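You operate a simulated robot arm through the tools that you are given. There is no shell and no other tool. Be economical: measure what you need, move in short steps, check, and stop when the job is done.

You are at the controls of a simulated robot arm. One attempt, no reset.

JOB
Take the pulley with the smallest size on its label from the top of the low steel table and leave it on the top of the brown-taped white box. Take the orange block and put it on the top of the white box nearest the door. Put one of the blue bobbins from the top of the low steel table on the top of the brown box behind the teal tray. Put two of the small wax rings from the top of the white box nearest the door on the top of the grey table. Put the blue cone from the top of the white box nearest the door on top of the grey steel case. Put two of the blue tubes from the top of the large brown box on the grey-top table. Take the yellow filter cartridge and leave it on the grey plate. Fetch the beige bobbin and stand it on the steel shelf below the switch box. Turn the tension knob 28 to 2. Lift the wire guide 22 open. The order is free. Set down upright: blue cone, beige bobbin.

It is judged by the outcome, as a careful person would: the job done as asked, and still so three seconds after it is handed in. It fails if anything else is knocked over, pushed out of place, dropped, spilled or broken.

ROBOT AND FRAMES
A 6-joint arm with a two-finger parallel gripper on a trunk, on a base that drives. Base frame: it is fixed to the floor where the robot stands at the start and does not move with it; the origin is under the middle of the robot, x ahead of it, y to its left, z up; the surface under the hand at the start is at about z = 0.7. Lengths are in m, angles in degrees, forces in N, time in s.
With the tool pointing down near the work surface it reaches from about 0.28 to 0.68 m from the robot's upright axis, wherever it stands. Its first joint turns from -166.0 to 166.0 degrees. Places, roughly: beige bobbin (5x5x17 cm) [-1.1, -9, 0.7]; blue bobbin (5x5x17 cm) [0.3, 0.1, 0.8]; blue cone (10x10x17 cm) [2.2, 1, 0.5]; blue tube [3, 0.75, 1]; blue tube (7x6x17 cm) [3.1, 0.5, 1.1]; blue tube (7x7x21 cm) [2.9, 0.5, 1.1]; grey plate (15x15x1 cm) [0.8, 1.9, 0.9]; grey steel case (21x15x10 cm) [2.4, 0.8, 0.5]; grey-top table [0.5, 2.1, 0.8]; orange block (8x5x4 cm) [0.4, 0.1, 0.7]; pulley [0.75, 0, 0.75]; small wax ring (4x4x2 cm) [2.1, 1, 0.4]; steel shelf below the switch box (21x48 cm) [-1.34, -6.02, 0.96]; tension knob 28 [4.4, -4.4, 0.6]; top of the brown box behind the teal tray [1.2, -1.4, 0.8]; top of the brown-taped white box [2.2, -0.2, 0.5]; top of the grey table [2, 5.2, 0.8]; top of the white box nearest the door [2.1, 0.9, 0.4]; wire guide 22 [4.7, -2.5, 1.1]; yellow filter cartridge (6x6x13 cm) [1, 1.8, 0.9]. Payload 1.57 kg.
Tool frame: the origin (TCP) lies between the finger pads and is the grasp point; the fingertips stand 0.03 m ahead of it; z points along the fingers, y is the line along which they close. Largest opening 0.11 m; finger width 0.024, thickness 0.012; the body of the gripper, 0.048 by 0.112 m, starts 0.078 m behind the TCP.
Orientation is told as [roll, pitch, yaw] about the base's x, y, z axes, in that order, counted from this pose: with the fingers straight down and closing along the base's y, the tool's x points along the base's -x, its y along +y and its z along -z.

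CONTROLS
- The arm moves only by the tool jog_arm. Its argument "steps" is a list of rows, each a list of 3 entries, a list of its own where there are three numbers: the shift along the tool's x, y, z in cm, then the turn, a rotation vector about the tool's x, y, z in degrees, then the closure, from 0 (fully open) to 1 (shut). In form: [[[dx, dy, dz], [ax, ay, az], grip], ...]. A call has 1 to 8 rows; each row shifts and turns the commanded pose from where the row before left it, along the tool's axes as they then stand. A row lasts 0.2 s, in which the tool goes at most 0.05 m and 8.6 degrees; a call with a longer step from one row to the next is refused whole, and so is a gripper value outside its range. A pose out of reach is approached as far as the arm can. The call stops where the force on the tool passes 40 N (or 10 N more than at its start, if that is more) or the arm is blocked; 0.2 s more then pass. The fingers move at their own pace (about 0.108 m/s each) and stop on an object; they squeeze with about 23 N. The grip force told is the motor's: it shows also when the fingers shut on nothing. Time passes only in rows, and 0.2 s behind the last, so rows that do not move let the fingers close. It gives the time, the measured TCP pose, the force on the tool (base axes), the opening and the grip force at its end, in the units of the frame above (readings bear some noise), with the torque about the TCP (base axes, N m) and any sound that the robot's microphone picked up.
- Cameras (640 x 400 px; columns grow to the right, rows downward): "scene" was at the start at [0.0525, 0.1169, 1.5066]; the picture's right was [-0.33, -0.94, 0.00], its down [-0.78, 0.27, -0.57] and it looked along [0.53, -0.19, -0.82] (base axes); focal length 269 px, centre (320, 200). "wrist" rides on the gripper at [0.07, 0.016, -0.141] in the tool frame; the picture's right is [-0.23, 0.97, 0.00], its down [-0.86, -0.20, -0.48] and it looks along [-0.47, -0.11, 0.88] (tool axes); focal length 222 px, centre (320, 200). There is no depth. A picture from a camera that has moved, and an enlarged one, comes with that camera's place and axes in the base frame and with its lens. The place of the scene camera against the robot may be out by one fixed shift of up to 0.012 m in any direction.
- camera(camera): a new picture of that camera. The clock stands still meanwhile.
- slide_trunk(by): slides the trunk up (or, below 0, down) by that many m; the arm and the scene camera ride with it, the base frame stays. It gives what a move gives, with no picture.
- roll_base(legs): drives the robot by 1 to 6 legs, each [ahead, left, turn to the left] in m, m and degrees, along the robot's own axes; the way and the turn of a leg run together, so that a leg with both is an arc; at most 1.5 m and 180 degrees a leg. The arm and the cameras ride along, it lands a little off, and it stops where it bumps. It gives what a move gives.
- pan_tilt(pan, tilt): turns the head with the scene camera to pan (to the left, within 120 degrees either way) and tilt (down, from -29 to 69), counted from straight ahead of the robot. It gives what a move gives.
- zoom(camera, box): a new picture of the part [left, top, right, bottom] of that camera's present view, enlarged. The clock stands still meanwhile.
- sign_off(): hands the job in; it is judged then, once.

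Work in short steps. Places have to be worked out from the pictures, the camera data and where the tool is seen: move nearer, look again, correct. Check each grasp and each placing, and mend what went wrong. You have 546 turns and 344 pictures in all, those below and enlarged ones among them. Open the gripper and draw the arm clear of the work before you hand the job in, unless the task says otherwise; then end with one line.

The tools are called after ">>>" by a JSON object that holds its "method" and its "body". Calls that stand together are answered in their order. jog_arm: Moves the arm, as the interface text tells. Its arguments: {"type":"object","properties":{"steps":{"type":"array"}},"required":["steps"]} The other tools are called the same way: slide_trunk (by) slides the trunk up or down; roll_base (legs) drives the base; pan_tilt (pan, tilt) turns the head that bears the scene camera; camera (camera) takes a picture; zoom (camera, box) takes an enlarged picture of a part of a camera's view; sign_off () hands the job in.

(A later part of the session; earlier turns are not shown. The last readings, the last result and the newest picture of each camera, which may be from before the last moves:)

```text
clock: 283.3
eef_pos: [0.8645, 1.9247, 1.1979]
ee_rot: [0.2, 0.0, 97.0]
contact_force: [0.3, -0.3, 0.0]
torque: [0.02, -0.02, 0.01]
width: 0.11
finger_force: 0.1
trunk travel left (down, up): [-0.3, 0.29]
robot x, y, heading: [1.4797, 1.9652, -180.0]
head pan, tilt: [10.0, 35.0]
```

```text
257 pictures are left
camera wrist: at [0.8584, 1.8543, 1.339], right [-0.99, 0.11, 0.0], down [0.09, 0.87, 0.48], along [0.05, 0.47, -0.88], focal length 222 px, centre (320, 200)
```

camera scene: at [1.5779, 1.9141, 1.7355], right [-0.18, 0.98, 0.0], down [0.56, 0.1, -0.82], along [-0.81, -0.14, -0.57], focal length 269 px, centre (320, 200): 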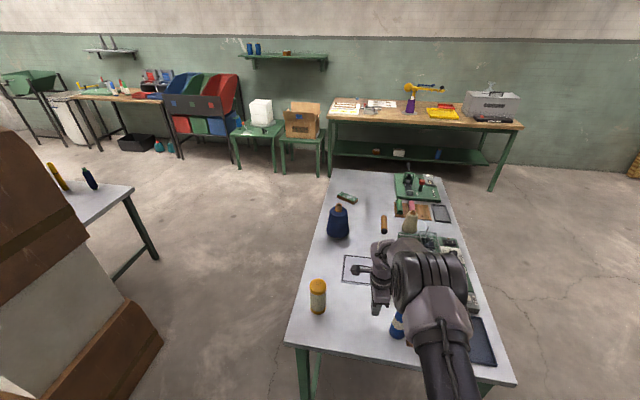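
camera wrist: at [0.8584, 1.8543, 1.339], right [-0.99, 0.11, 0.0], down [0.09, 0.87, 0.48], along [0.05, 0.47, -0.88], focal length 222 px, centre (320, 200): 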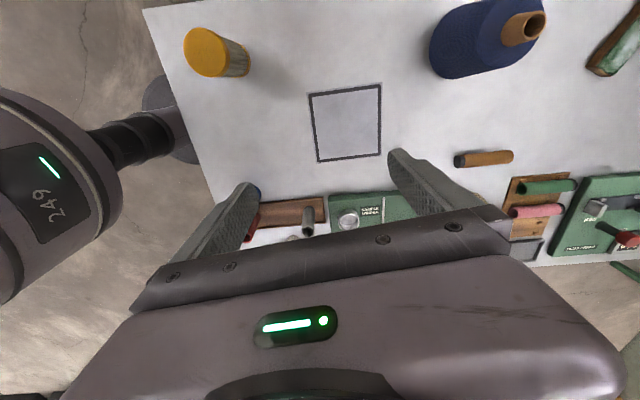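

Cartridge at (1.005,1.803), plate centre (0.813,1.936). I move above the cartridge and look.

>>> {"method": "jog_arm", "body": {"steps": [[[3.4, -3.1, 0], [0, 0, 0], 0], [[3.4, -3.1, 0], [0, 0, 0], 0], [[3.4, -3.1, 0], [0, 0, 0], 0], [[3.6, -3.1, 0], [0, 0, 0], 0], [[0, 0, 4], [0, 0, 0], 0], [[0, 0, 4], [0, 0, 0], 0]]}}

>>> {"method": "camera", "body": {"camera": "wrist"}}

```text
clock: 284.7
eef_pos: [1.0049, 1.8052, 1.1182]
ee_rot: [0.3, 0.1, 97.1]
contact_force: [-0.3, -0.1, -0.6]
torque: [0.02, 0.02, -0.01]
width: 0.1099
finger_force: 0.0
trunk travel left (down, up): [-0.3, 0.29]
robot x, y, heading: [1.4791, 1.9661, -180.1]
head pan, tilt: [10.0, 35.0]
```

```text
256 pictures are left
camera wrist: at [0.9991, 1.7358, 1.2595], right [-0.99, 0.11, 0.0], down [0.09, 0.87, 0.48], along [0.05, 0.47, -0.88], focal length 222 px, centre (320, 200)
```

wrist: 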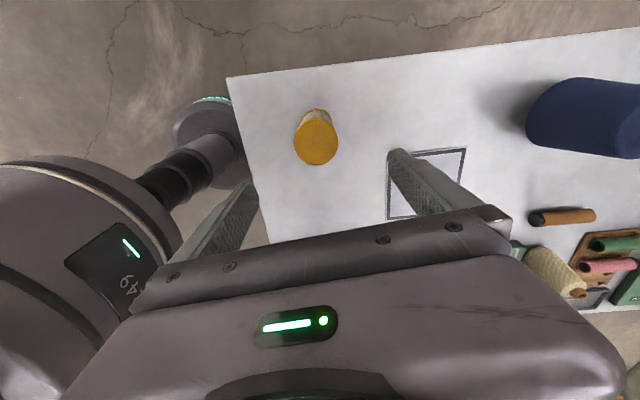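

Cartridge about (1.008,1.796). I shift 0.9 cm, descend to 0.935 and close.

>>> {"method": "jog_arm", "body": {"steps": [[[0.9, -0.4, 0], [0, 0, 0], 0], [[0, 0, 4.7], [0, 0, 0], 0], [[0, 0, 4.7], [0, 0, 0], 0], [[0, 0, 4.7], [0, 0, 0], 0], [[0, 0, 4.1], [0, 0, 0], 0]]}}

>>> {"method": "camera", "body": {"camera": "wrist"}}

```text
clock: 285.9
eef_pos: [1.0103, 1.7937, 0.9338]
ee_rot: [0.3, 0.0, 97.1]
contact_force: [1.1, 0.0, -0.8]
torque: [0.02, 0.0, -0.01]
width: 0.1099
finger_force: 0.0
trunk travel left (down, up): [-0.3, 0.29]
robot x, y, heading: [1.4844, 1.9702, -179.6]
head pan, tilt: [10.0, 35.0]
```

```text
255 pictures are left
camera wrist: at [1.0039, 1.7254, 1.076], right [-0.99, 0.11, 0.0], down [0.1, 0.87, 0.48], along [0.05, 0.47, -0.88], focal length 222 px, centre (320, 200)
```

wrist: 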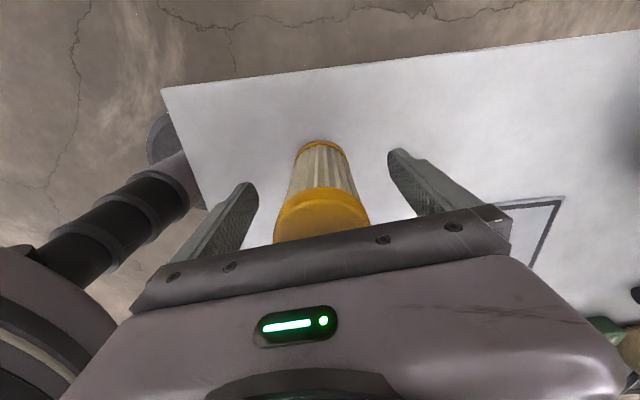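

Cartridge is between the fingers. I close and lift a little.

>>> {"method": "jog_arm", "body": {"steps": [[[0, 0, 0], [0, 0, 0], 0.8], [[0, 0, 0], [0, 0, 0], 0.8], [[0, 0, 0], [0, 0, 0], 0.8], [[0, 0, -3], [0, 0, 0], 0.8], [[0, 0, -3], [0, 0, 0], 0.8]]}}

>>> {"method": "camera", "body": {"camera": "wrist"}}

```text
clock: 287.1
eef_pos: [1.0138, 1.7925, 0.9956]
ee_rot: [0.2, 0.1, 97.1]
contact_force: [-0.1, -0.7, -1.6]
torque: [0.0, -0.02, 0.01]
width: 0.0572
finger_force: 22.7
trunk travel left (down, up): [-0.3, 0.29]
robot x, y, heading: [1.4819, 1.9661, -179.9]
head pan, tilt: [10.0, 35.0]
```

```text
254 pictures are left
camera wrist: at [1.0068, 1.7221, 1.1376], right [-0.99, 0.11, 0.0], down [0.09, 0.87, 0.48], along [0.05, 0.47, -0.88], focal length 222 px, centre (320, 200)
```

wrist: 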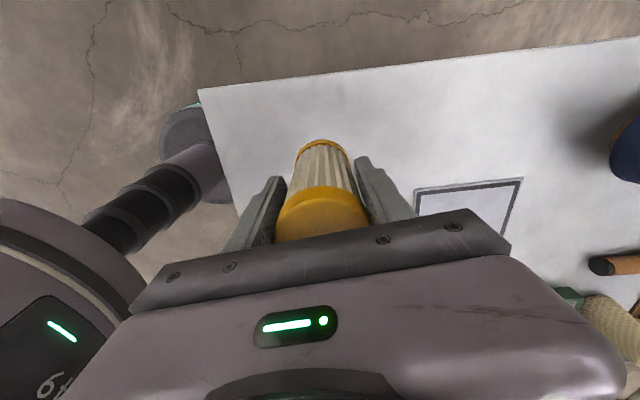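

I carry it to the plate centre at (0.815,1.936).

>>> {"method": "jog_arm", "body": {"steps": [[[-3.3, 3.4, 0], [0, 0, 0], 0.8], [[-3.3, 3.4, 0], [0, 0, 0], 0.8], [[-3.3, 3.4, 0], [0, 0, 0], 0.8], [[-3.3, 3.4, 0], [0, 0, 0], 0.8], [[-3.3, 3.4, 0], [0, 0, 0], 0.8]]}}

>>> {"method": "camera", "body": {"camera": "wrist"}}

>>> {"method": "camera", "body": {"camera": "scene"}}

```text
clock: 288.3
eef_pos: [0.8222, 1.9391, 0.9907]
ee_rot: [0.2, 0.1, 97.1]
contact_force: [0.6, -0.2, -2.6]
torque: [-0.06, -0.02, 0.0]
width: 0.057
finger_force: 23.0
trunk travel left (down, up): [-0.3, 0.29]
robot x, y, heading: [1.4825, 1.9666, -179.9]
head pan, tilt: [10.0, 35.0]
```

```text
253 pictures are left
camera wrist: at [0.8162, 1.8692, 1.1322], right [-0.99, 0.11, 0.0], down [0.09, 0.87, 0.48], along [0.05, 0.47, -0.88], focal length 222 px, centre (320, 200)
```

wrist: 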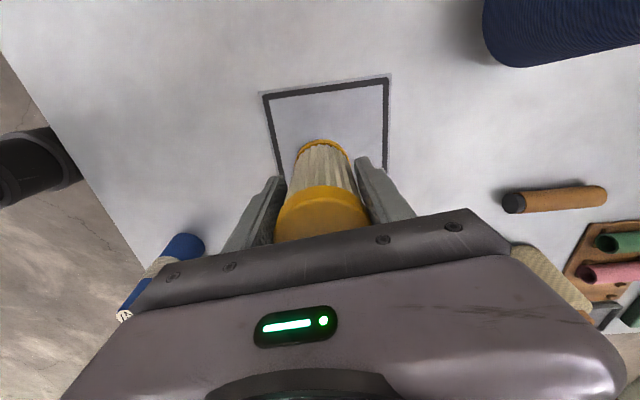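

```text
252 pictures are left
camera scene: at [1.4186, 1.8132, 1.7355], right [-0.18, 0.98, 0.0], down [0.57, 0.1, -0.82], along [-0.81, -0.14, -0.57], focal length 269 px, centre (320, 200)
```

scene: 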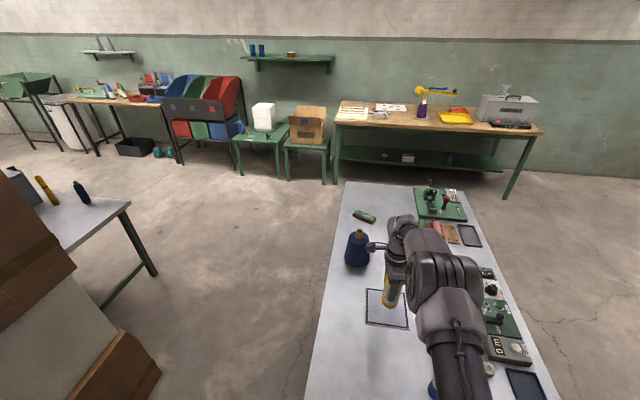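

Centred over the plate within 1 cm. I lower to contact.

>>> {"method": "jog_arm", "body": {"steps": [[[-0.3, 0.5, 2], [0, 0, 0], 0.8], [[0, 0, 1], [0, 0, 0], 0.8], [[0, 0, 0.5], [0, 0, 0], 0.8]]}}

>>> {"method": "jog_arm", "body": {"steps": [[[0, 0, 0.4], [0, 0, 0], 0.8], [[0, 0, 0.4], [0, 0, 0], 0.8]]}}

```text
clock: 289.1
eef_pos: [0.8158, 1.9395, 0.9604]
ee_rot: [0.1, 0.1, 97.1]
contact_force: [0.4, 0.3, -1.5]
torque: [-0.04, 0.0, -0.02]
width: 0.057
finger_force: 23.5
trunk travel left (down, up): [-0.3, 0.29]
robot x, y, heading: [1.4818, 1.966, -179.9]
head pan, tilt: [10.0, 35.0]
```

```text
clock: 289.7
eef_pos: [0.8157, 1.9399, 0.9523]
ee_rot: [0.2, 0.1, 97.0]
contact_force: [-0.2, -0.3, -2.5]
torque: [-0.03, 0.01, -0.02]
width: 0.057
finger_force: 23.1
trunk travel left (down, up): [-0.3, 0.29]
robot x, y, heading: [1.48, 1.966, -179.6]
head pan, tilt: [10.0, 35.0]
```

I continue in 0.3 cm steps.

>>> {"method": "jog_arm", "body": {"steps": [[[0, 0, 0.3], [0, 0, 0], 0.8], [[0, 0, 0.3], [0, 0, 0], 0.8]]}}

>>> {"method": "jog_arm", "body": {"steps": [[[0, 0, 0.3], [0, 0, 0], 0.8]]}}

>>> {"method": "jog_arm", "body": {"steps": [[[0, 0, 0.3], [0, 0, 0], 0.8]]}}

```text
clock: 290.3
eef_pos: [0.8149, 1.9391, 0.9468]
ee_rot: [0.2, 0.1, 97.1]
contact_force: [0.2, 0.0, -1.8]
torque: [-0.01, 0.06, -0.02]
width: 0.0572
finger_force: 23.1
trunk travel left (down, up): [-0.3, 0.29]
robot x, y, heading: [1.4807, 1.9683, -179.7]
head pan, tilt: [10.0, 35.0]
```

```text
clock: 290.7
eef_pos: [0.8152, 1.9401, 0.9432]
ee_rot: [0.1, 0.1, 97.0]
contact_force: [-0.3, 0.4, -0.8]
torque: [-0.05, -0.01, -0.01]
width: 0.0571
finger_force: 23.7
trunk travel left (down, up): [-0.3, 0.29]
robot x, y, heading: [1.482, 1.9656, -179.9]
head pan, tilt: [10.0, 35.0]
```

```text
clock: 291.1
eef_pos: [0.8146, 1.9407, 0.94]
ee_rot: [0.2, 0.1, 97.2]
contact_force: [-0.6, 0.1, -1.3]
torque: [0.01, 0.01, 0.0]
width: 0.0572
finger_force: 22.9
trunk travel left (down, up): [-0.3, 0.29]
robot x, y, heading: [1.4806, 1.9673, -180.0]
head pan, tilt: [10.0, 35.0]
```

>>> {"method": "jog_arm", "body": {"steps": [[[0, 0, 0.3], [0, 0, 0], 0.8]]}}

>>> {"method": "jog_arm", "body": {"steps": [[[0, 0, 0.3], [0, 0, 0], 0.8]]}}

>>> {"method": "jog_arm", "body": {"steps": [[[0, 0, 0.3], [0, 0, 0], 0.8]]}}

```text
clock: 291.5
eef_pos: [0.8153, 1.9401, 0.9388]
ee_rot: [0.4, 0.0, 97.2]
contact_force: [0.0, 1.9, 11.1]
torque: [0.26, -0.38, 0.05]
width: 0.0568
finger_force: 23.1
trunk travel left (down, up): [-0.3, 0.29]
robot x, y, heading: [1.4846, 1.9672, -179.9]
head pan, tilt: [10.0, 35.0]
```

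```text
clock: 291.9
eef_pos: [0.8152, 1.9396, 0.9355]
ee_rot: [0.5, 0.1, 97.1]
contact_force: [1.0, 4.3, 20.5]
torque: [0.24, -0.45, 0.0]
width: 0.0573
finger_force: 23.0
trunk travel left (down, up): [-0.3, 0.29]
robot x, y, heading: [1.4784, 1.9702, -179.9]
head pan, tilt: [10.0, 35.0]
```

```text
clock: 292.3
eef_pos: [0.8147, 1.939, 0.9324]
ee_rot: [0.4, 0.1, 97.1]
contact_force: [-5.1, 3.1, 20.8]
torque: [0.18, 0.07, -0.01]
width: 0.057
finger_force: 23.4
trunk travel left (down, up): [-0.3, 0.29]
robot x, y, heading: [1.4832, 1.9673, -179.8]
head pan, tilt: [10.0, 35.0]
```

Contact made at 0.939. I ease up, open, rise and check.

>>> {"method": "jog_arm", "body": {"steps": [[[0, 0, -0.3], [0, 0, 0], 0.8], [[0, 0, 0], [0, 0, 0], 0.3], [[0, 0, 0], [0, 0, 0], 0], [[0, 0, 0], [0, 0, 0], 0], [[0, 0, -3], [0, 0, 0], 0], [[0, 0, -4.5], [0, 0, 0], 0], [[0, 0, -4.5], [0, 0, 0], 0], [[0, 0, -4.5], [0, 0, 0], 0]]}}

>>> {"method": "camera", "body": {"camera": "wrist"}}

```text
clock: 294.1
eef_pos: [0.8193, 1.9363, 1.1037]
ee_rot: [0.2, 0.0, 97.1]
contact_force: [0.0, -0.1, 0.6]
torque: [0.01, -0.02, 0.0]
width: 0.11
finger_force: 0.1
trunk travel left (down, up): [-0.3, 0.29]
robot x, y, heading: [1.4814, 1.9662, -179.6]
head pan, tilt: [10.0, 35.0]
```

```text
251 pictures are left
camera wrist: at [0.8122, 1.8656, 1.2458], right [-0.99, 0.11, 0.0], down [0.09, 0.87, 0.48], along [0.05, 0.47, -0.88], focal length 222 px, centre (320, 200)
```

wrist: 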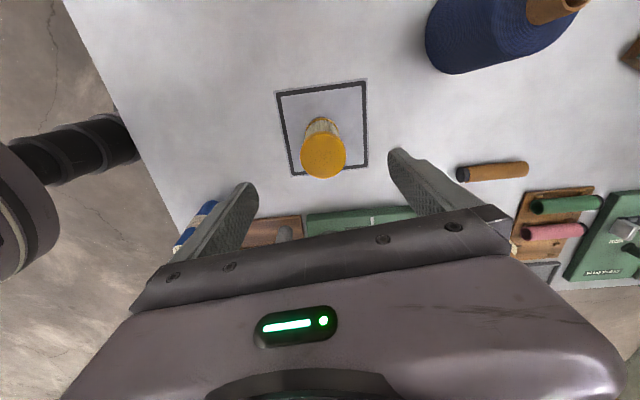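

The cartridge stands on the plate. Next the conical tube at (3.055,0.50) from the +x side: I raise the trunk 0.2 and drive round with margin.

>>> {"method": "slide_trunk", "body": {"by": 0.2}}

>>> {"method": "roll_base", "body": {"legs": [[-1.25, 0, 0], [-1.2, 0, 0]]}}

>>> {"method": "pan_tilt", "body": {"pan": 60, "tilt": 40}}

>>> {"method": "camera", "body": {"camera": "scene"}}

```text
clock: 296.2
eef_pos: [0.8176, 1.935, 1.3025]
ee_rot: [0.1, 0.2, 97.1]
contact_force: [-0.2, 0.7, -0.2]
torque: [0.02, 0.01, 0.02]
width: 0.11
finger_force: 0.1
trunk travel left (down, up): [-0.5, 0.09]
robot x, y, heading: [1.4834, 1.9661, -179.9]
head pan, tilt: [10.0, 35.0]
```

```text
clock: 308.1
eef_pos: [3.2373, 1.9387, 1.3025]
ee_rot: [0.2, 0.1, 96.1]
contact_force: [0.2, 0.6, 0.0]
torque: [-0.01, 0.01, 0.03]
width: 0.1102
finger_force: 0.1
trunk travel left (down, up): [-0.5, 0.09]
robot x, y, heading: [3.8999, 1.9616, 179.1]
head pan, tilt: [10.0, 35.0]
```

```text
clock: 309.3
eef_pos: [3.2385, 1.939, 1.3042]
ee_rot: [0.2, 0.1, 96.2]
contact_force: [-0.5, -0.9, 0.3]
torque: [0.01, 0.03, 0.0]
width: 0.1101
finger_force: 0.1
trunk travel left (down, up): [-0.5, 0.09]
robot x, y, heading: [3.9006, 1.9592, 179.1]
head pan, tilt: [60.0, 40.0]
```

```text
250 pictures are left
camera scene: at [3.8812, 1.7473, 1.928], right [-0.86, 0.51, 0.0], down [0.33, 0.55, -0.77], along [-0.39, -0.66, -0.64], focal length 269 px, centre (320, 200)
```

scene: 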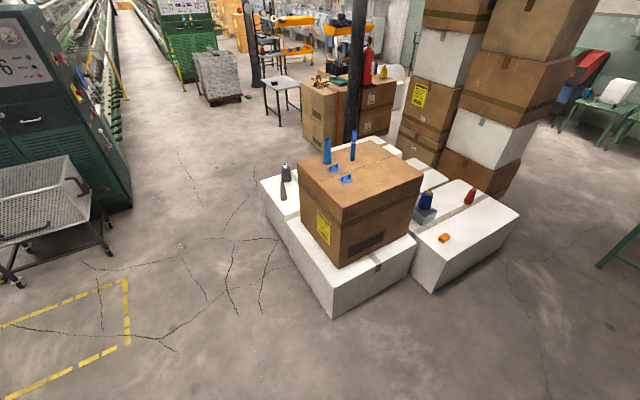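

Clear floor along x≈3.9. I strafe to y≈0.48, then approach.

>>> {"method": "roll_base", "body": {"legs": [[0, 1.4, 0.9]]}}

>>> {"method": "pan_tilt", "body": {"pan": 20, "tilt": 45}}

>>> {"method": "camera", "body": {"camera": "scene"}}

>>> {"method": "camera", "body": {"camera": "wrist"}}

```text
clock: 316.4
eef_pos: [3.2441, 0.4834, 1.3026]
ee_rot: [0.2, 0.1, 98.3]
contact_force: [0.5, 0.0, -0.6]
torque: [-0.01, 0.05, -0.03]
width: 0.1099
finger_force: 0.0
trunk travel left (down, up): [-0.5, 0.09]
robot x, y, heading: [3.9094, 0.5266, -178.8]
head pan, tilt: [60.0, 40.0]
```

```text
clock: 317.5
eef_pos: [3.2439, 0.4826, 1.3025]
ee_rot: [0.2, 0.2, 98.3]
contact_force: [-0.8, 1.3, -0.3]
torque: [0.0, -0.01, 0.0]
width: 0.11
finger_force: 0.0
trunk travel left (down, up): [-0.5, 0.09]
robot x, y, heading: [3.9089, 0.5313, -178.6]
head pan, tilt: [20.0, 45.0]
```

```text
249 pictures are left
camera scene: at [3.8597, 0.3596, 1.9207], right [-0.36, 0.93, 0.0], down [0.66, 0.26, -0.71], along [-0.66, -0.26, -0.71], focal length 269 px, centre (320, 200)
```

scene: 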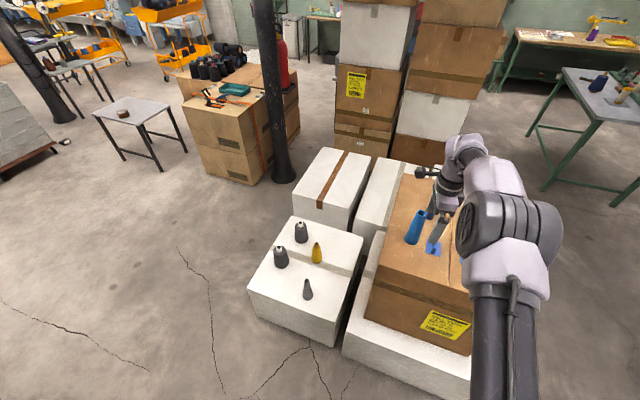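

```text
248 pictures are left
camera wrist: at [3.2394, 0.4128, 1.4449], right [-1.0, 0.09, 0.0], down [0.08, 0.88, 0.48], along [0.04, 0.48, -0.88], focal length 222 px, centre (320, 200)
```

wrist: 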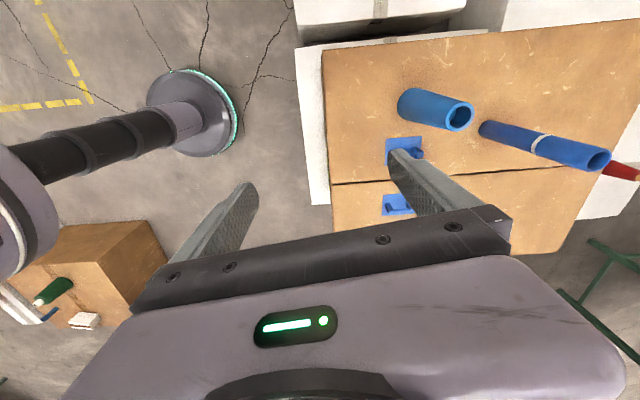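

The tall tube at (2.91,0.547) is straight-sided, safer to carry than the tapered one. The white base's edge is at x≈3.29, so I can stand at x≈3.57; I raise the hand 4 cm and roll in.

>>> {"method": "jog_arm", "body": {"steps": [[[0, 0, -4], [0, 0, 0], 0]]}}

>>> {"method": "roll_base", "body": {"legs": [[0.31, -0.02, -1.2]]}}

>>> {"method": "camera", "body": {"camera": "wrist"}}

```text
clock: 317.9
eef_pos: [3.2467, 0.4824, 1.3443]
ee_rot: [0.4, 0.0, 98.2]
contact_force: [-0.2, -0.4, 0.3]
torque: [-0.02, 0.01, 0.02]
width: 0.1101
finger_force: 0.0
trunk travel left (down, up): [-0.5, 0.09]
robot x, y, heading: [3.9074, 0.5301, -178.8]
head pan, tilt: [20.0, 45.0]
```

```text
clock: 319.9
eef_pos: [2.9385, 0.511, 1.344]
ee_rot: [0.3, 0.0, 97.2]
contact_force: [0.5, -0.3, -0.7]
torque: [-0.01, 0.0, -0.02]
width: 0.1102
finger_force: 0.1
trunk travel left (down, up): [-0.5, 0.09]
robot x, y, heading: [3.5992, 0.5452, -179.8]
head pan, tilt: [20.0, 45.0]
```

```text
247 pictures are left
camera wrist: at [2.9312, 0.441, 1.4854], right [-0.99, 0.1, 0.0], down [0.09, 0.87, 0.48], along [0.05, 0.47, -0.88], focal length 222 px, centre (320, 200)
```

wrist: 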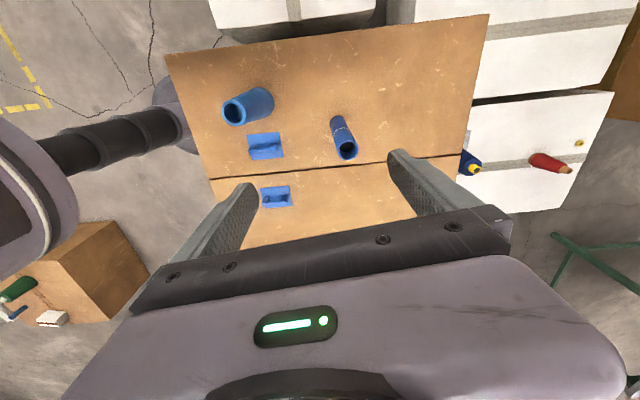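

Tall tube at (2.905,0.519). I roll 3 cm nearer, correct y, and lower partway.

>>> {"method": "roll_base", "body": {"legs": [[0.035, 0, 0]]}}

>>> {"method": "jog_arm", "body": {"steps": [[[-0.8, 0, 3], [0, 0, 0], 0], [[0, 0, 3], [0, 0, 0], 0]]}}

>>> {"method": "camera", "body": {"camera": "wrist"}}

```text
clock: 320.8
eef_pos: [2.9042, 0.5111, 1.3443]
ee_rot: [0.4, 0.1, 97.2]
contact_force: [0.2, -0.6, 0.1]
torque: [0.0, -0.01, -0.03]
width: 0.11
finger_force: 0.1
trunk travel left (down, up): [-0.5, 0.09]
robot x, y, heading: [3.5666, 0.5427, -180.1]
head pan, tilt: [20.0, 45.0]
```

```text
clock: 321.4
eef_pos: [2.9006, 0.5176, 1.2825]
ee_rot: [0.2, 0.1, 97.4]
contact_force: [0.5, -0.7, 0.4]
torque: [0.0, -0.03, 0.01]
width: 0.1098
finger_force: 0.1
trunk travel left (down, up): [-0.5, 0.09]
robot x, y, heading: [3.5663, 0.5454, -179.7]
head pan, tilt: [20.0, 45.0]
```

```text
246 pictures are left
camera wrist: at [2.8935, 0.4471, 1.4249], right [-0.99, 0.1, 0.0], down [0.09, 0.87, 0.48], along [0.05, 0.47, -0.88], focal length 222 px, centre (320, 200)
```

wrist: 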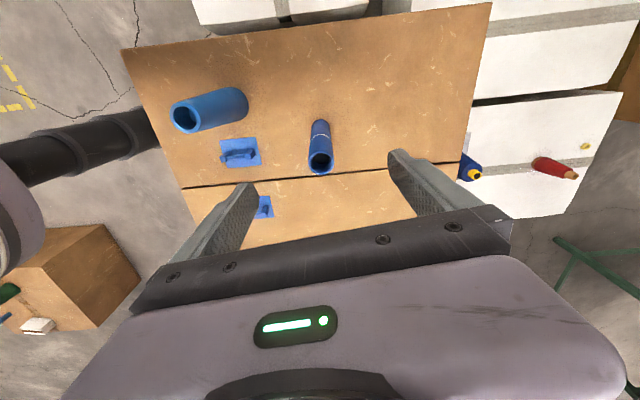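

Aligned. I descend to 1.14 and close.

>>> {"method": "jog_arm", "body": {"steps": [[[0, 0, 4.7], [0, 0, 0], 0], [[0, 0, 4.7], [0, 0, 0], 0], [[0, 0, 4.8], [0, 0, 0], 0], [[0, 0, 0], [0, 0, 0], 0.95], [[0, 0, 0], [0, 0, 0], 0.95], [[0, 0, 0], [0, 0, 0], 0.95]]}}

>>> {"method": "camera", "body": {"camera": "wrist"}}

```text
clock: 322.8
eef_pos: [2.9031, 0.5213, 1.1406]
ee_rot: [0.3, 0.1, 97.3]
contact_force: [0.3, 0.3, 0.2]
torque: [0.03, 0.02, -0.01]
width: 0.0306
finger_force: 22.8
trunk travel left (down, up): [-0.5, 0.09]
robot x, y, heading: [3.5672, 0.5447, -180.0]
head pan, tilt: [20.0, 45.0]
```

```text
245 pictures are left
camera wrist: at [2.8968, 0.4506, 1.2828], right [-0.99, 0.1, 0.0], down [0.09, 0.87, 0.48], along [0.05, 0.47, -0.88], focal length 222 px, centre (320, 200)
```

wrist: 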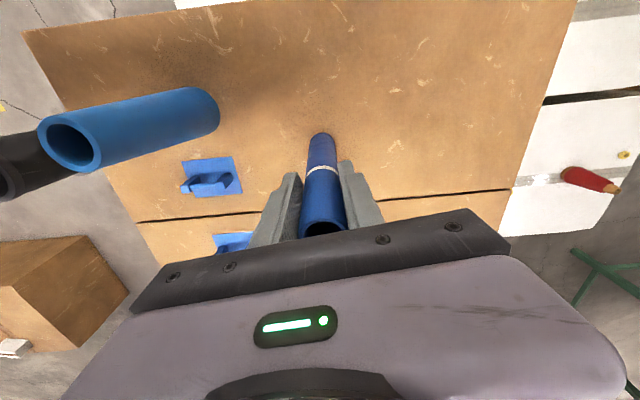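

Tall tube gripped (3.1 cm). I lift it well above the others, then back away.

>>> {"method": "jog_arm", "body": {"steps": [[[0, 0, -4], [0, 0, 0], 0.95], [[0, 0, -4.8], [0, 0, 0], 0.95], [[0, 0, -4.8], [0, 0, 0], 0.95], [[0, 0, -4.8], [0, 0, 0], 0.95], [[0, 0, -4.8], [0, 0, 0], 0.95]]}}

>>> {"method": "slide_trunk", "body": {"by": 0.08}}

>>> {"method": "camera", "body": {"camera": "wrist"}}

```text
clock: 324.0
eef_pos: [2.9024, 0.5147, 1.3754]
ee_rot: [0.1, 0.1, 97.3]
contact_force: [-0.2, -0.4, -0.3]
torque: [-0.01, 0.02, -0.03]
width: 0.0307
finger_force: 23.0
trunk travel left (down, up): [-0.5, 0.09]
robot x, y, heading: [3.5676, 0.5437, -179.8]
head pan, tilt: [20.0, 45.0]
```

```text
clock: 325.2
eef_pos: [2.9008, 0.5156, 1.4546]
ee_rot: [0.2, 0.1, 97.2]
contact_force: [0.4, -0.6, 0.3]
torque: [0.03, -0.03, 0.03]
width: 0.0303
finger_force: 23.0
trunk travel left (down, up): [-0.58, 0.01]
robot x, y, heading: [3.5663, 0.5443, -180.0]
head pan, tilt: [20.0, 45.0]
```

```text
244 pictures are left
camera wrist: at [2.8948, 0.4451, 1.5965], right [-0.99, 0.1, 0.0], down [0.09, 0.87, 0.48], along [0.05, 0.47, -0.88], focal length 222 px, centre (320, 200)
```

wrist: 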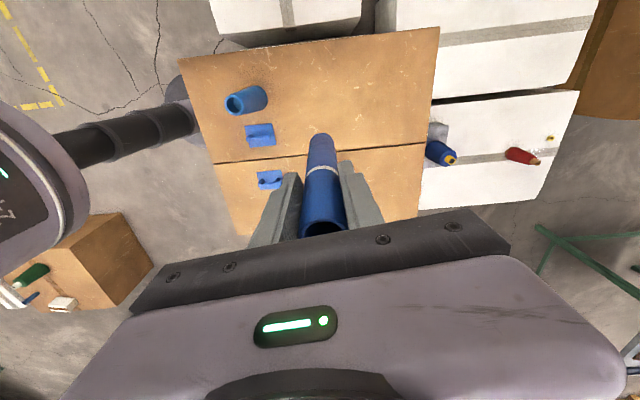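

Held well. I drive back around to the end of the grey-top table.

>>> {"method": "roll_base", "body": {"legs": [[-0.2, 0, 0], [0, -1.4, 0], [1.1, 0, 0], [0.95, 0, 0]]}}

>>> {"method": "slide_trunk", "body": {"by": -0.2}}

>>> {"method": "pan_tilt", "body": {"pan": 10, "tilt": 40}}

>>> {"method": "camera", "body": {"camera": "scene"}}

```text
clock: 343.0
eef_pos: [1.0309, 1.8281, 1.4548]
ee_rot: [0.4, 0.2, 97.2]
contact_force: [-0.2, 0.1, -1.0]
torque: [-0.01, 0.0, -0.01]
width: 0.0306
finger_force: 23.3
trunk travel left (down, up): [-0.58, 0.01]
robot x, y, heading: [1.7003, 1.856, -179.6]
head pan, tilt: [20.0, 45.0]
```

```text
clock: 345.2
eef_pos: [1.0304, 1.8284, 1.2558]
ee_rot: [0.4, 0.1, 97.3]
contact_force: [-1.0, 1.0, -0.6]
torque: [0.0, 0.03, -0.01]
width: 0.0305
finger_force: 23.1
trunk travel left (down, up): [-0.38, 0.21]
robot x, y, heading: [1.6981, 1.8583, -179.6]
head pan, tilt: [20.0, 45.0]
```

```text
clock: 345.9
eef_pos: [1.0314, 1.8283, 1.2549]
ee_rot: [0.2, 0.1, 97.4]
contact_force: [-0.6, 0.2, -1.0]
torque: [-0.01, 0.01, 0.01]
width: 0.0305
finger_force: 23.0
trunk travel left (down, up): [-0.38, 0.21]
robot x, y, heading: [1.6953, 1.8598, -179.6]
head pan, tilt: [10.0, 40.0]
```

```text
243 pictures are left
camera scene: at [1.6389, 1.704, 1.808], right [-0.18, 0.98, 0.0], down [0.63, 0.12, -0.77], along [-0.75, -0.14, -0.64], focal length 269 px, centre (320, 200)
```

scene: 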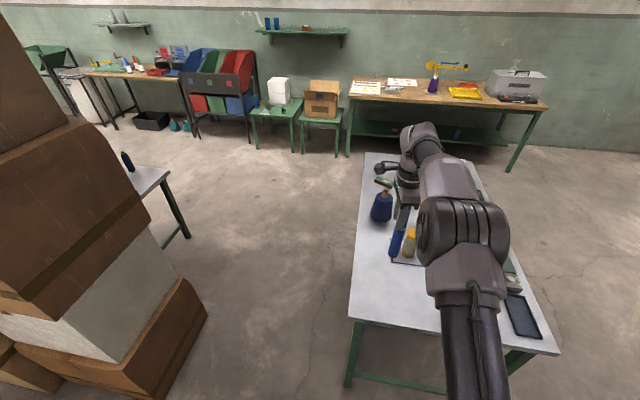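

I roll 0.1 m nearer, bring the tube over (1.02,1.85) and lower partway.

>>> {"method": "roll_base", "body": {"legs": [[0.1, 0, 0]]}}

>>> {"method": "jog_arm", "body": {"steps": [[[-1, -4, 2], [0, 0, 0], 0.95], [[-1, -4, 2], [0, 0, 0], 0.95], [[0, 0, 4.5], [0, 0, 0], 0.95], [[0, 0, 4.5], [0, 0, 0], 0.95], [[0, 0, 4.5], [0, 0, 0], 0.95]]}}

>>> {"method": "camera", "body": {"camera": "wrist"}}

```text
clock: 347.0
eef_pos: [0.9335, 1.8308, 1.2559]
ee_rot: [0.3, 0.2, 97.2]
contact_force: [-0.1, -0.5, -0.7]
torque: [-0.01, -0.03, 0.0]
width: 0.0305
finger_force: 22.9
trunk travel left (down, up): [-0.38, 0.21]
robot x, y, heading: [1.5994, 1.8571, -179.6]
head pan, tilt: [10.0, 40.0]
```

```text
clock: 348.2
eef_pos: [1.0093, 1.8599, 1.0794]
ee_rot: [0.2, 0.2, 97.2]
contact_force: [-0.5, 0.5, 0.0]
torque: [0.03, 0.0, 0.01]
width: 0.0304
finger_force: 23.5
trunk travel left (down, up): [-0.38, 0.21]
robot x, y, heading: [1.5997, 1.8587, -179.9]
head pan, tilt: [10.0, 40.0]
```

```text
242 pictures are left
camera wrist: at [1.002, 1.79, 1.2211], right [-0.99, 0.1, 0.0], down [0.09, 0.87, 0.48], along [0.05, 0.47, -0.88], focal length 222 px, centre (320, 200)
```

wrist: 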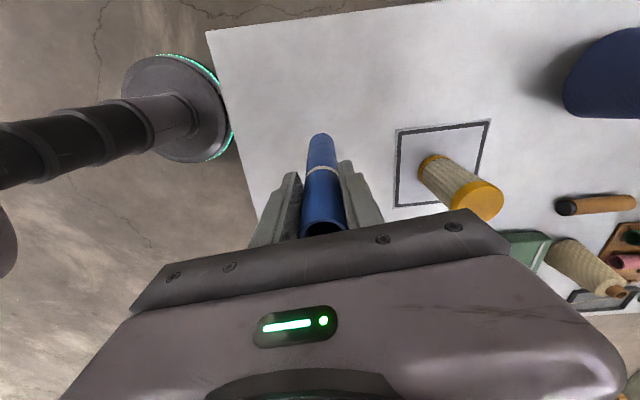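

Clear. I move 1.5 cm away from the plate and lower toward contact at about 1.0.

>>> {"method": "jog_arm", "body": {"steps": [[[0, -1.5, 2.5], [0, 0, 0], 0.95], [[0, 0, 2], [0, 0, 0], 0.95], [[0, 0, 1], [0, 0, 0], 0.95], [[0, 0, 0.7], [0, 0, 0], 0.95]]}}

>>> {"method": "jog_arm", "body": {"steps": [[[0, 0, 0.5], [0, 0, 0], 0.95], [[0, 0, 0.4], [0, 0, 0], 0.95]]}}

>>> {"method": "jog_arm", "body": {"steps": [[[0, 0, 0.4], [0, 0, 0], 0.95], [[0, 0, 0.3], [0, 0, 0], 0.95]]}}

```text
clock: 349.2
eef_pos: [1.0253, 1.8623, 1.02]
ee_rot: [0.6, 0.2, 97.3]
contact_force: [-1.2, -0.3, 20.5]
torque: [0.2, -0.15, 0.05]
width: 0.0313
finger_force: 23.3
trunk travel left (down, up): [-0.38, 0.21]
robot x, y, heading: [1.597, 1.8594, -179.8]
head pan, tilt: [10.0, 40.0]
```

```text
clock: 349.8
eef_pos: [1.0264, 1.8605, 1.0097]
ee_rot: [0.4, 0.2, 97.1]
contact_force: [-0.5, 1.5, 19.1]
torque: [0.27, 0.02, 0.0]
width: 0.0311
finger_force: 23.1
trunk travel left (down, up): [-0.38, 0.21]
robot x, y, heading: [1.6004, 1.8586, -179.7]
head pan, tilt: [10.0, 40.0]
```

```text
clock: 350.4
eef_pos: [1.0269, 1.8608, 1.0011]
ee_rot: [0.3, 0.2, 97.2]
contact_force: [-1.2, 0.3, 20.4]
torque: [0.14, 0.01, 0.02]
width: 0.031
finger_force: 22.3
trunk travel left (down, up): [-0.38, 0.21]
robot x, y, heading: [1.5962, 1.8614, -179.9]
head pan, tilt: [10.0, 40.0]
```

The tube is on the table (sliding in the fingers). I open and rise straight up.

>>> {"method": "jog_arm", "body": {"steps": [[[0, 0, -0.2], [0, 0, 0], 0.8], [[0, 0, 0], [0, 0, 0], 0.4], [[0, 0, 0], [0, 0, 0], 0], [[0, 0, 0], [0, 0, 0], 0], [[0, 0, -4], [0, 0, 0], 0], [[0, 0, -4.5], [0, 0, 0], 0], [[0, 0, -4.5], [0, 0, 0], 0], [[0, 0, -4.5], [0, 0, 0], 0]]}}

>>> {"method": "camera", "body": {"camera": "wrist"}}

>>> {"method": "camera", "body": {"camera": "scene"}}

```text
clock: 352.2
eef_pos: [1.025, 1.8642, 1.1786]
ee_rot: [0.3, 0.1, 97.3]
contact_force: [0.7, 0.1, -0.6]
torque: [0.02, 0.01, -0.05]
width: 0.1101
finger_force: 0.0
trunk travel left (down, up): [-0.38, 0.21]
robot x, y, heading: [1.5969, 1.8594, -179.8]
head pan, tilt: [10.0, 40.0]
```

```text
241 pictures are left
camera wrist: at [1.0188, 1.7937, 1.3196], right [-0.99, 0.1, 0.0], down [0.09, 0.87, 0.48], along [0.05, 0.47, -0.88], focal length 222 px, centre (320, 200)
```

wrist: 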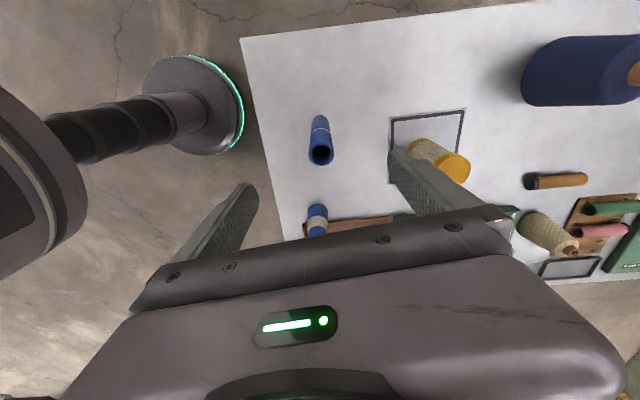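

```text
240 pictures are left
camera scene: at [1.5418, 1.7033, 1.808], right [-0.18, 0.98, 0.0], down [0.63, 0.11, -0.77], along [-0.75, -0.14, -0.64], focal length 269 px, centre (320, 200)
```

scene: 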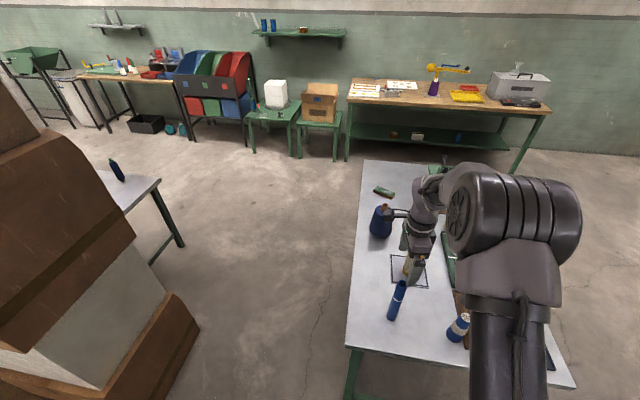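

Both tubes appear to stand. I zoom to verify the first one.

>>> {"method": "zoom", "body": {"camera": "scene", "box": [370, 240, 498, 350]}}

```text
3.64 times, centred on (434, 295) of scene
camera zoom: at [1.5418, 1.7033, 1.808], right [-0.18, 0.98, 0.0], down [0.63, 0.11, -0.77], along [-0.75, -0.14, -0.64], focal length 978 px, centre (-94, -146)
```

zoom: 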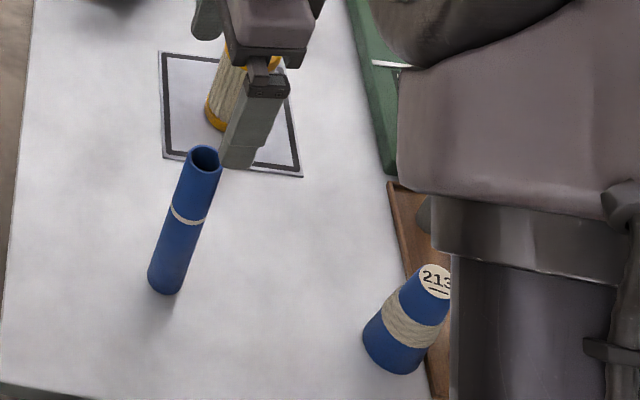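

Both upright. Next the 60 mm pulley: I raise the trunk a bit and drive back through the passage to the low table.

>>> {"method": "slide_trunk", "body": {"by": 0.1}}

>>> {"method": "roll_base", "body": {"legs": [[0.1, 0.3, 0], [0.3, 0.25, 0]]}}

```text
clock: 353.6
eef_pos: [1.0239, 1.8637, 1.2769]
ee_rot: [0.1, 0.2, 97.3]
contact_force: [-0.3, -0.3, -0.6]
torque: [0.01, -0.02, 0.03]
width: 0.11
finger_force: 0.0
trunk travel left (down, up): [-0.48, 0.11]
robot x, y, heading: [1.5987, 1.8577, -180.0]
head pan, tilt: [10.0, 40.0]
```

```text
clock: 357.7
eef_pos: [0.6235, 1.3058, 1.2771]
ee_rot: [0.3, 0.1, 97.8]
contact_force: [-0.1, -0.3, 0.1]
torque: [0.03, -0.04, 0.01]
width: 0.1099
finger_force: 0.1
trunk travel left (down, up): [-0.48, 0.11]
robot x, y, heading: [1.202, 1.3098, -179.1]
head pan, tilt: [10.0, 40.0]
```

>>> {"method": "roll_base", "body": {"legs": [[1.45, 0, -0.9], [0, 1.3, 0], [0, 0, 180]]}}

>>> {"method": "pan_tilt", "body": {"pan": -5, "tilt": 45}}

>>> {"method": "camera", "body": {"camera": "scene"}}

```text
clock: 378.5
eef_pos: [0.3384, -0.0553, 1.2778]
ee_rot: [0.2, 0.0, -83.6]
contact_force: [0.3, -0.4, 0.1]
torque: [-0.03, 0.02, 0.01]
width: 0.1099
finger_force: 0.1
trunk travel left (down, up): [-0.48, 0.11]
robot x, y, heading: [-0.2393, -0.0417, -0.6]
head pan, tilt: [10.0, 40.0]
```

```text
clock: 379.3
eef_pos: [0.3348, -0.0563, 1.2781]
ee_rot: [0.1, 0.1, -83.6]
contact_force: [0.5, 0.7, 0.3]
torque: [-0.01, 0.01, 0.0]
width: 0.1099
finger_force: 0.2
trunk travel left (down, up): [-0.48, 0.11]
robot x, y, heading: [-0.2376, -0.0397, -0.4]
head pan, tilt: [-5.0, 45.0]
```

```text
238 pictures are left
camera scene: at [-0.1708, 0.0921, 1.9007], right [-0.1, -1.0, 0.0], down [-0.7, 0.07, -0.71], along [0.7, -0.07, -0.71], focal length 269 px, centre (320, 200)
```

scene: 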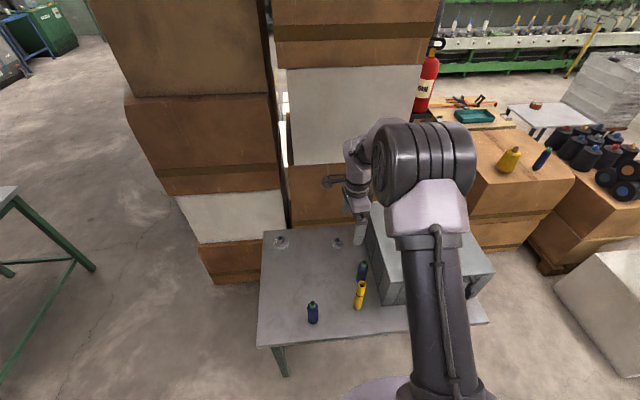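

Everything is in place there. I roll 0.3 m ahead, lower the trunk 0.3, and view the pulley with the wrist.

>>> {"method": "roll_base", "body": {"legs": [[0.29, 0, 0.5]]}}

>>> {"method": "slide_trunk", "body": {"by": -0.25}}

>>> {"method": "camera", "body": {"camera": "wrist"}}

```text
clock: 381.3
eef_pos: [0.627, -0.0571, 1.2779]
ee_rot: [0.3, 0.1, -83.5]
contact_force: [0.1, 0.3, -0.3]
torque: [0.01, 0.03, 0.0]
width: 0.1102
finger_force: 0.0
trunk travel left (down, up): [-0.48, 0.11]
robot x, y, heading: [0.0511, -0.0413, -0.3]
head pan, tilt: [-5.0, 45.0]
```

```text
clock: 383.9
eef_pos: [0.6266, -0.0569, 1.0272]
ee_rot: [0.3, 0.1, -83.5]
contact_force: [-0.5, -0.3, 0.2]
torque: [-0.01, 0.01, -0.02]
width: 0.11
finger_force: 0.1
trunk travel left (down, up): [-0.23, 0.36]
robot x, y, heading: [0.0483, -0.0443, -0.3]
head pan, tilt: [-5.0, 45.0]
```

```text
237 pictures are left
camera wrist: at [0.6343, 0.0144, 1.1693], right [0.99, -0.12, 0.0], down [-0.1, -0.87, 0.48], along [-0.05, -0.47, -0.88], focal length 222 px, centre (320, 200)
```

wrist: 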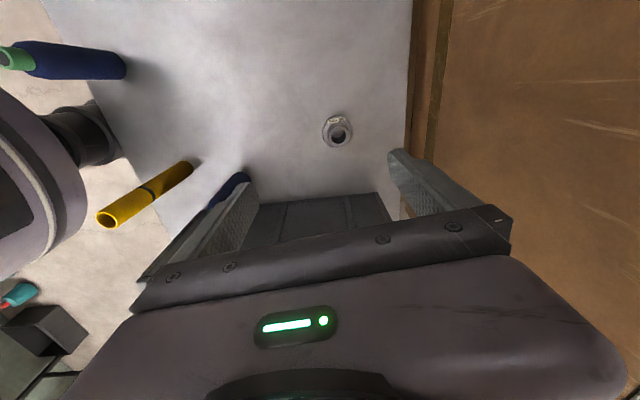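

Pulley at (0.659,-0.074). I move over it, go down to about 0.82 and look.

>>> {"method": "jog_arm", "body": {"steps": [[[-1, 1.5, 0], [0, 0, 0], 0], [[-1, 1.5, 0], [0, 0, 0], 0], [[0, 0, 4.5], [0, 0, 0], 0], [[0, 0, 4.5], [0, 0, 0], 0], [[0, 0, 4.5], [0, 0, 0], 0], [[0, 0, 4.5], [0, 0, 0], 0], [[0, 0, 3], [0, 0, 0], 0]]}}

>>> {"method": "camera", "body": {"camera": "wrist"}}

```text
clock: 385.4
eef_pos: [0.6598, -0.0749, 0.8182]
ee_rot: [0.3, 0.1, -83.5]
contact_force: [0.4, -0.7, -0.5]
torque: [0.01, 0.01, 0.02]
width: 0.11
finger_force: 0.0
trunk travel left (down, up): [-0.23, 0.36]
robot x, y, heading: [0.0527, -0.0456, -0.2]
head pan, tilt: [-5.0, 45.0]
```

```text
236 pictures are left
camera wrist: at [0.668, -0.0028, 0.9599], right [0.99, -0.12, 0.0], down [-0.1, -0.87, 0.48], along [-0.05, -0.47, -0.88], focal length 222 px, centre (320, 200)
```

wrist: 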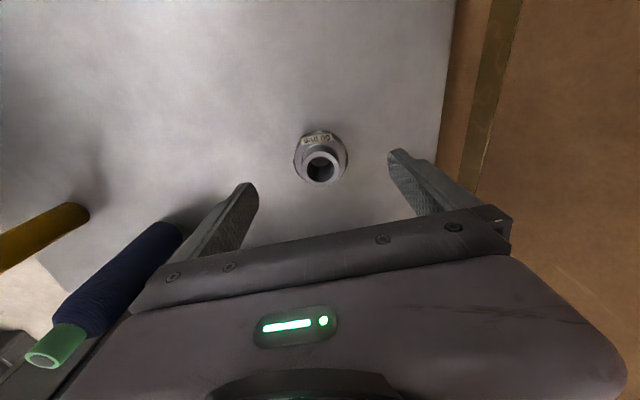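

Well aligned. I lower to 0.746 and close, then lift a bit.

>>> {"method": "jog_arm", "body": {"steps": [[[0, 0, 4], [0, 0, 0], 0], [[0, 0, 2.5], [0, 0, 0], 0], [[0, 0, 0.7], [0, 0, 0], 0], [[0, 0, 0], [0, 0, 0], 0.9], [[0, 0, 0], [0, 0, 0], 0.9], [[0, 0, 0], [0, 0, 0], 0.9], [[0, 0, -3], [0, 0, 0], 0.9]]}}

>>> {"method": "camera", "body": {"camera": "wrist"}}

```text
clock: 387.1
eef_pos: [0.6603, -0.0739, 0.7741]
ee_rot: [0.1, 0.0, -83.4]
contact_force: [0.5, -0.2, -0.9]
torque: [0.02, 0.0, 0.01]
width: 0.059
finger_force: 23.3
trunk travel left (down, up): [-0.23, 0.36]
robot x, y, heading: [0.0507, -0.0435, -0.4]
head pan, tilt: [-5.0, 45.0]
```

```text
235 pictures are left
camera wrist: at [0.668, -0.0009, 0.9165], right [0.99, -0.12, 0.0], down [-0.1, -0.87, 0.48], along [-0.05, -0.47, -0.88], focal length 222 px, centre (320, 200)
```

wrist: 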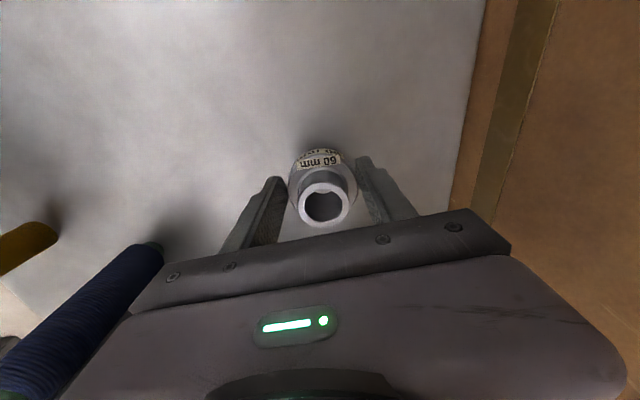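

Pulley held (5.9 cm). I lift, then drive the wide route: left, through the passage, and east past the boxes.

>>> {"method": "jog_arm", "body": {"steps": [[[0, 0, -4.5], [0, 0, 0], 0.9], [[0, 0, -4.5], [0, 0, 0], 0.9], [[0, 0, -4.5], [0, 0, 0], 0.9], [[0, 0, -4.5], [0, 0, 0], 0.9], [[0, 0, -4.5], [0, 0, 0], 0.9], [[0, 0, -4.5], [0, 0, 0], 0.9]]}}

>>> {"method": "slide_trunk", "body": {"by": 0.1}}

>>> {"method": "roll_base", "body": {"legs": [[-0.32, 0, 0], [0, 1.32, 0]]}}

```text
clock: 388.4
eef_pos: [0.656, -0.0716, 1.0453]
ee_rot: [0.2, 0.1, -83.4]
contact_force: [-0.9, 0.6, -1.8]
torque: [0.01, 0.01, 0.02]
width: 0.0589
finger_force: 23.4
trunk travel left (down, up): [-0.23, 0.36]
robot x, y, heading: [0.0519, -0.0436, -0.7]
head pan, tilt: [-5.0, 45.0]
```

```text
clock: 389.8
eef_pos: [0.6576, -0.0724, 1.1464]
ee_rot: [0.2, 0.1, -83.5]
contact_force: [0.7, 0.7, -1.8]
torque: [0.02, 0.01, 0.0]
width: 0.0589
finger_force: 23.0
trunk travel left (down, up): [-0.33, 0.26]
robot x, y, heading: [0.0496, -0.0434, -0.5]
head pan, tilt: [-5.0, 45.0]
```

```text
clock: 398.0
eef_pos: [0.3749, 1.1978, 1.145]
ee_rot: [0.2, 0.1, -85.8]
contact_force: [0.1, 0.2, -1.6]
torque: [0.01, 0.04, 0.03]
width: 0.0592
finger_force: 23.4
trunk travel left (down, up): [-0.33, 0.26]
robot x, y, heading: [-0.2294, 1.2475, -2.9]
head pan, tilt: [-5.0, 45.0]
```

>>> {"method": "roll_base", "body": {"legs": [[0.5, 0.07, 2.9], [0.95, 0, 0], [0.3, 0.35, 0], [0.7, 0.25, 0]]}}

>>> {"method": "roll_base", "body": {"legs": [[1.45, 0, 0]]}}

```text
clock: 411.6
eef_pos: [2.8432, 1.8335, 1.1451]
ee_rot: [0.3, 0.2, -84.4]
contact_force: [-0.3, 0.1, -1.4]
torque: [0.03, 0.0, 0.02]
width: 0.0588
finger_force: 22.9
trunk travel left (down, up): [-0.33, 0.26]
robot x, y, heading: [2.2386, 1.871, -1.6]
head pan, tilt: [-5.0, 45.0]
```

```text
clock: 418.8
eef_pos: [4.2942, 1.7742, 1.1452]
ee_rot: [0.3, 0.1, -85.4]
contact_force: [0.2, -0.5, -1.1]
torque: [0.03, 0.0, 0.01]
width: 0.059
finger_force: 22.9
trunk travel left (down, up): [-0.33, 0.26]
robot x, y, heading: [3.6894, 1.826, -2.3]
head pan, tilt: [-5.0, 45.0]
```

I turn to face +y here, then back down along x≈3.75 to y≈-0.85.

>>> {"method": "roll_base", "body": {"legs": [[0, 0, 92.3], [-1.35, -0.1, 0]]}}

>>> {"method": "pan_tilt", "body": {"pan": 110, "tilt": 35}}

>>> {"method": "camera", "body": {"camera": "scene"}}

```text
clock: 429.5
eef_pos: [3.8274, 1.0919, 1.1456]
ee_rot: [0.2, -0.1, 7.3]
contact_force: [-0.3, -0.3, -1.9]
torque: [0.0, 0.0, -0.01]
width: 0.0586
finger_force: 23.4
trunk travel left (down, up): [-0.33, 0.26]
robot x, y, heading: [3.806, 0.4869, 90.5]
head pan, tilt: [-5.0, 45.0]
```

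```text
clock: 431.4
eef_pos: [3.8263, 1.0914, 1.1458]
ee_rot: [0.2, 0.1, 7.4]
contact_force: [0.2, 0.5, -1.9]
torque: [-0.01, 0.05, -0.02]
width: 0.0588
finger_force: 23.2
trunk travel left (down, up): [-0.33, 0.26]
robot x, y, heading: [3.8073, 0.4858, 90.2]
head pan, tilt: [110.0, 35.0]
```

```text
234 pictures are left
camera scene: at [3.5911, 0.4353, 1.7655], right [-0.35, 0.94, 0.0], down [0.54, 0.2, -0.82], along [-0.77, -0.28, -0.57], focal length 269 px, centre (320, 200)
```

scene: 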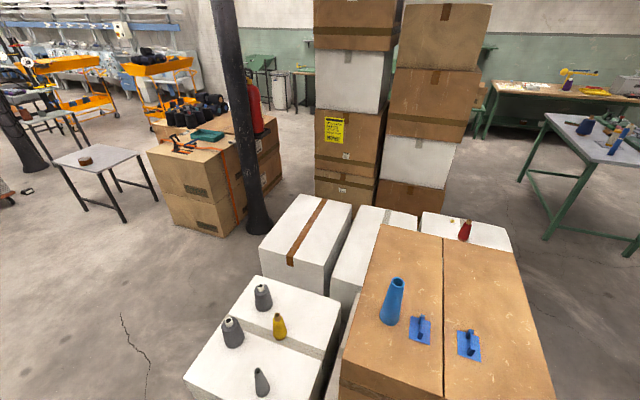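

The brown-taped box top is empty, x 1.80–2.49, y -0.40–0.05. I back to y≈-0.85 and strafe left to x≈2.35.

>>> {"method": "roll_base", "body": {"legs": [[-1.3, 0, 0], [0, 1.0, 0]]}}

>>> {"method": "pan_tilt", "body": {"pan": 60, "tilt": 40}}

>>> {"method": "camera", "body": {"camera": "scene"}}

```text
clock: 442.6
eef_pos: [2.8724, -0.1859, 1.1452]
ee_rot: [0.2, 0.0, 5.1]
contact_force: [0.4, -0.4, -1.8]
torque: [0.02, 0.01, 0.03]
width: 0.0584
finger_force: 22.5
trunk travel left (down, up): [-0.33, 0.26]
robot x, y, heading: [2.8292, -0.7922, 87.9]
head pan, tilt: [110.0, 35.0]
```

```text
clock: 443.8
eef_pos: [2.8719, -0.1867, 1.1447]
ee_rot: [0.2, 0.1, 5.1]
contact_force: [0.1, 0.3, -0.9]
torque: [-0.01, 0.01, 0.0]
width: 0.0587
finger_force: 22.9
trunk travel left (down, up): [-0.33, 0.26]
robot x, y, heading: [2.831, -0.7901, 88.1]
head pan, tilt: [60.0, 40.0]
```

```text
233 pictures are left
camera scene: at [2.622, -0.7608, 1.758], right [0.53, 0.85, 0.0], down [0.55, -0.34, -0.77], along [-0.65, 0.4, -0.64], focal length 269 px, centre (320, 200)
```

scene: 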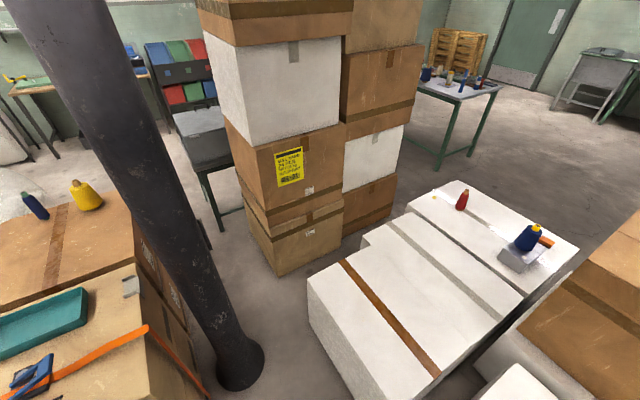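

I strafe 0.43 m further left, lower the trunk, and look with the wrist.

>>> {"method": "roll_base", "body": {"legs": [[0, 0.43, 2]]}}

>>> {"method": "slide_trunk", "body": {"by": -0.33}}

>>> {"method": "camera", "body": {"camera": "wrist"}}

```text
clock: 446.4
eef_pos: [2.4169, -0.1806, 1.1451]
ee_rot: [0.2, -0.1, 7.6]
contact_force: [-0.5, -0.4, -1.2]
torque: [-0.01, -0.01, -0.01]
width: 0.0586
finger_force: 23.1
trunk travel left (down, up): [-0.33, 0.26]
robot x, y, heading: [2.4, -0.7874, 90.5]
head pan, tilt: [60.0, 40.0]
```

```text
clock: 449.7
eef_pos: [2.4172, -0.1801, 0.8153]
ee_rot: [0.2, 0.1, 7.6]
contact_force: [-0.1, 0.3, -2.1]
torque: [0.0, 0.03, -0.03]
width: 0.0587
finger_force: 23.0
trunk travel left (down, up): [0.0, 0.59]
robot x, y, heading: [2.3992, -0.7884, 90.5]
head pan, tilt: [60.0, 40.0]
```

```text
232 pictures are left
camera wrist: at [2.3466, -0.1731, 0.9566], right [0.1, 1.0, 0.0], down [0.87, -0.09, 0.48], along [0.47, -0.04, -0.88], focal length 222 px, centre (320, 200)
```

wrist: 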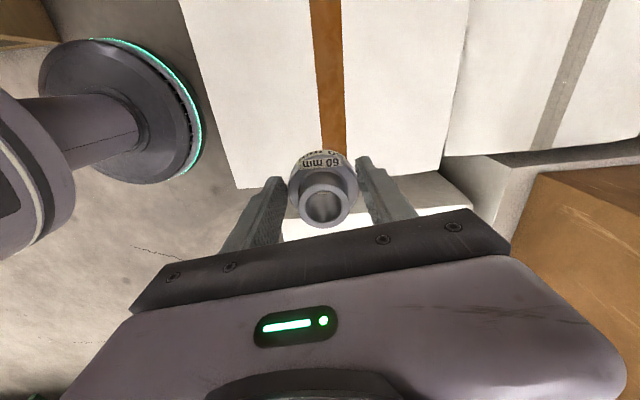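

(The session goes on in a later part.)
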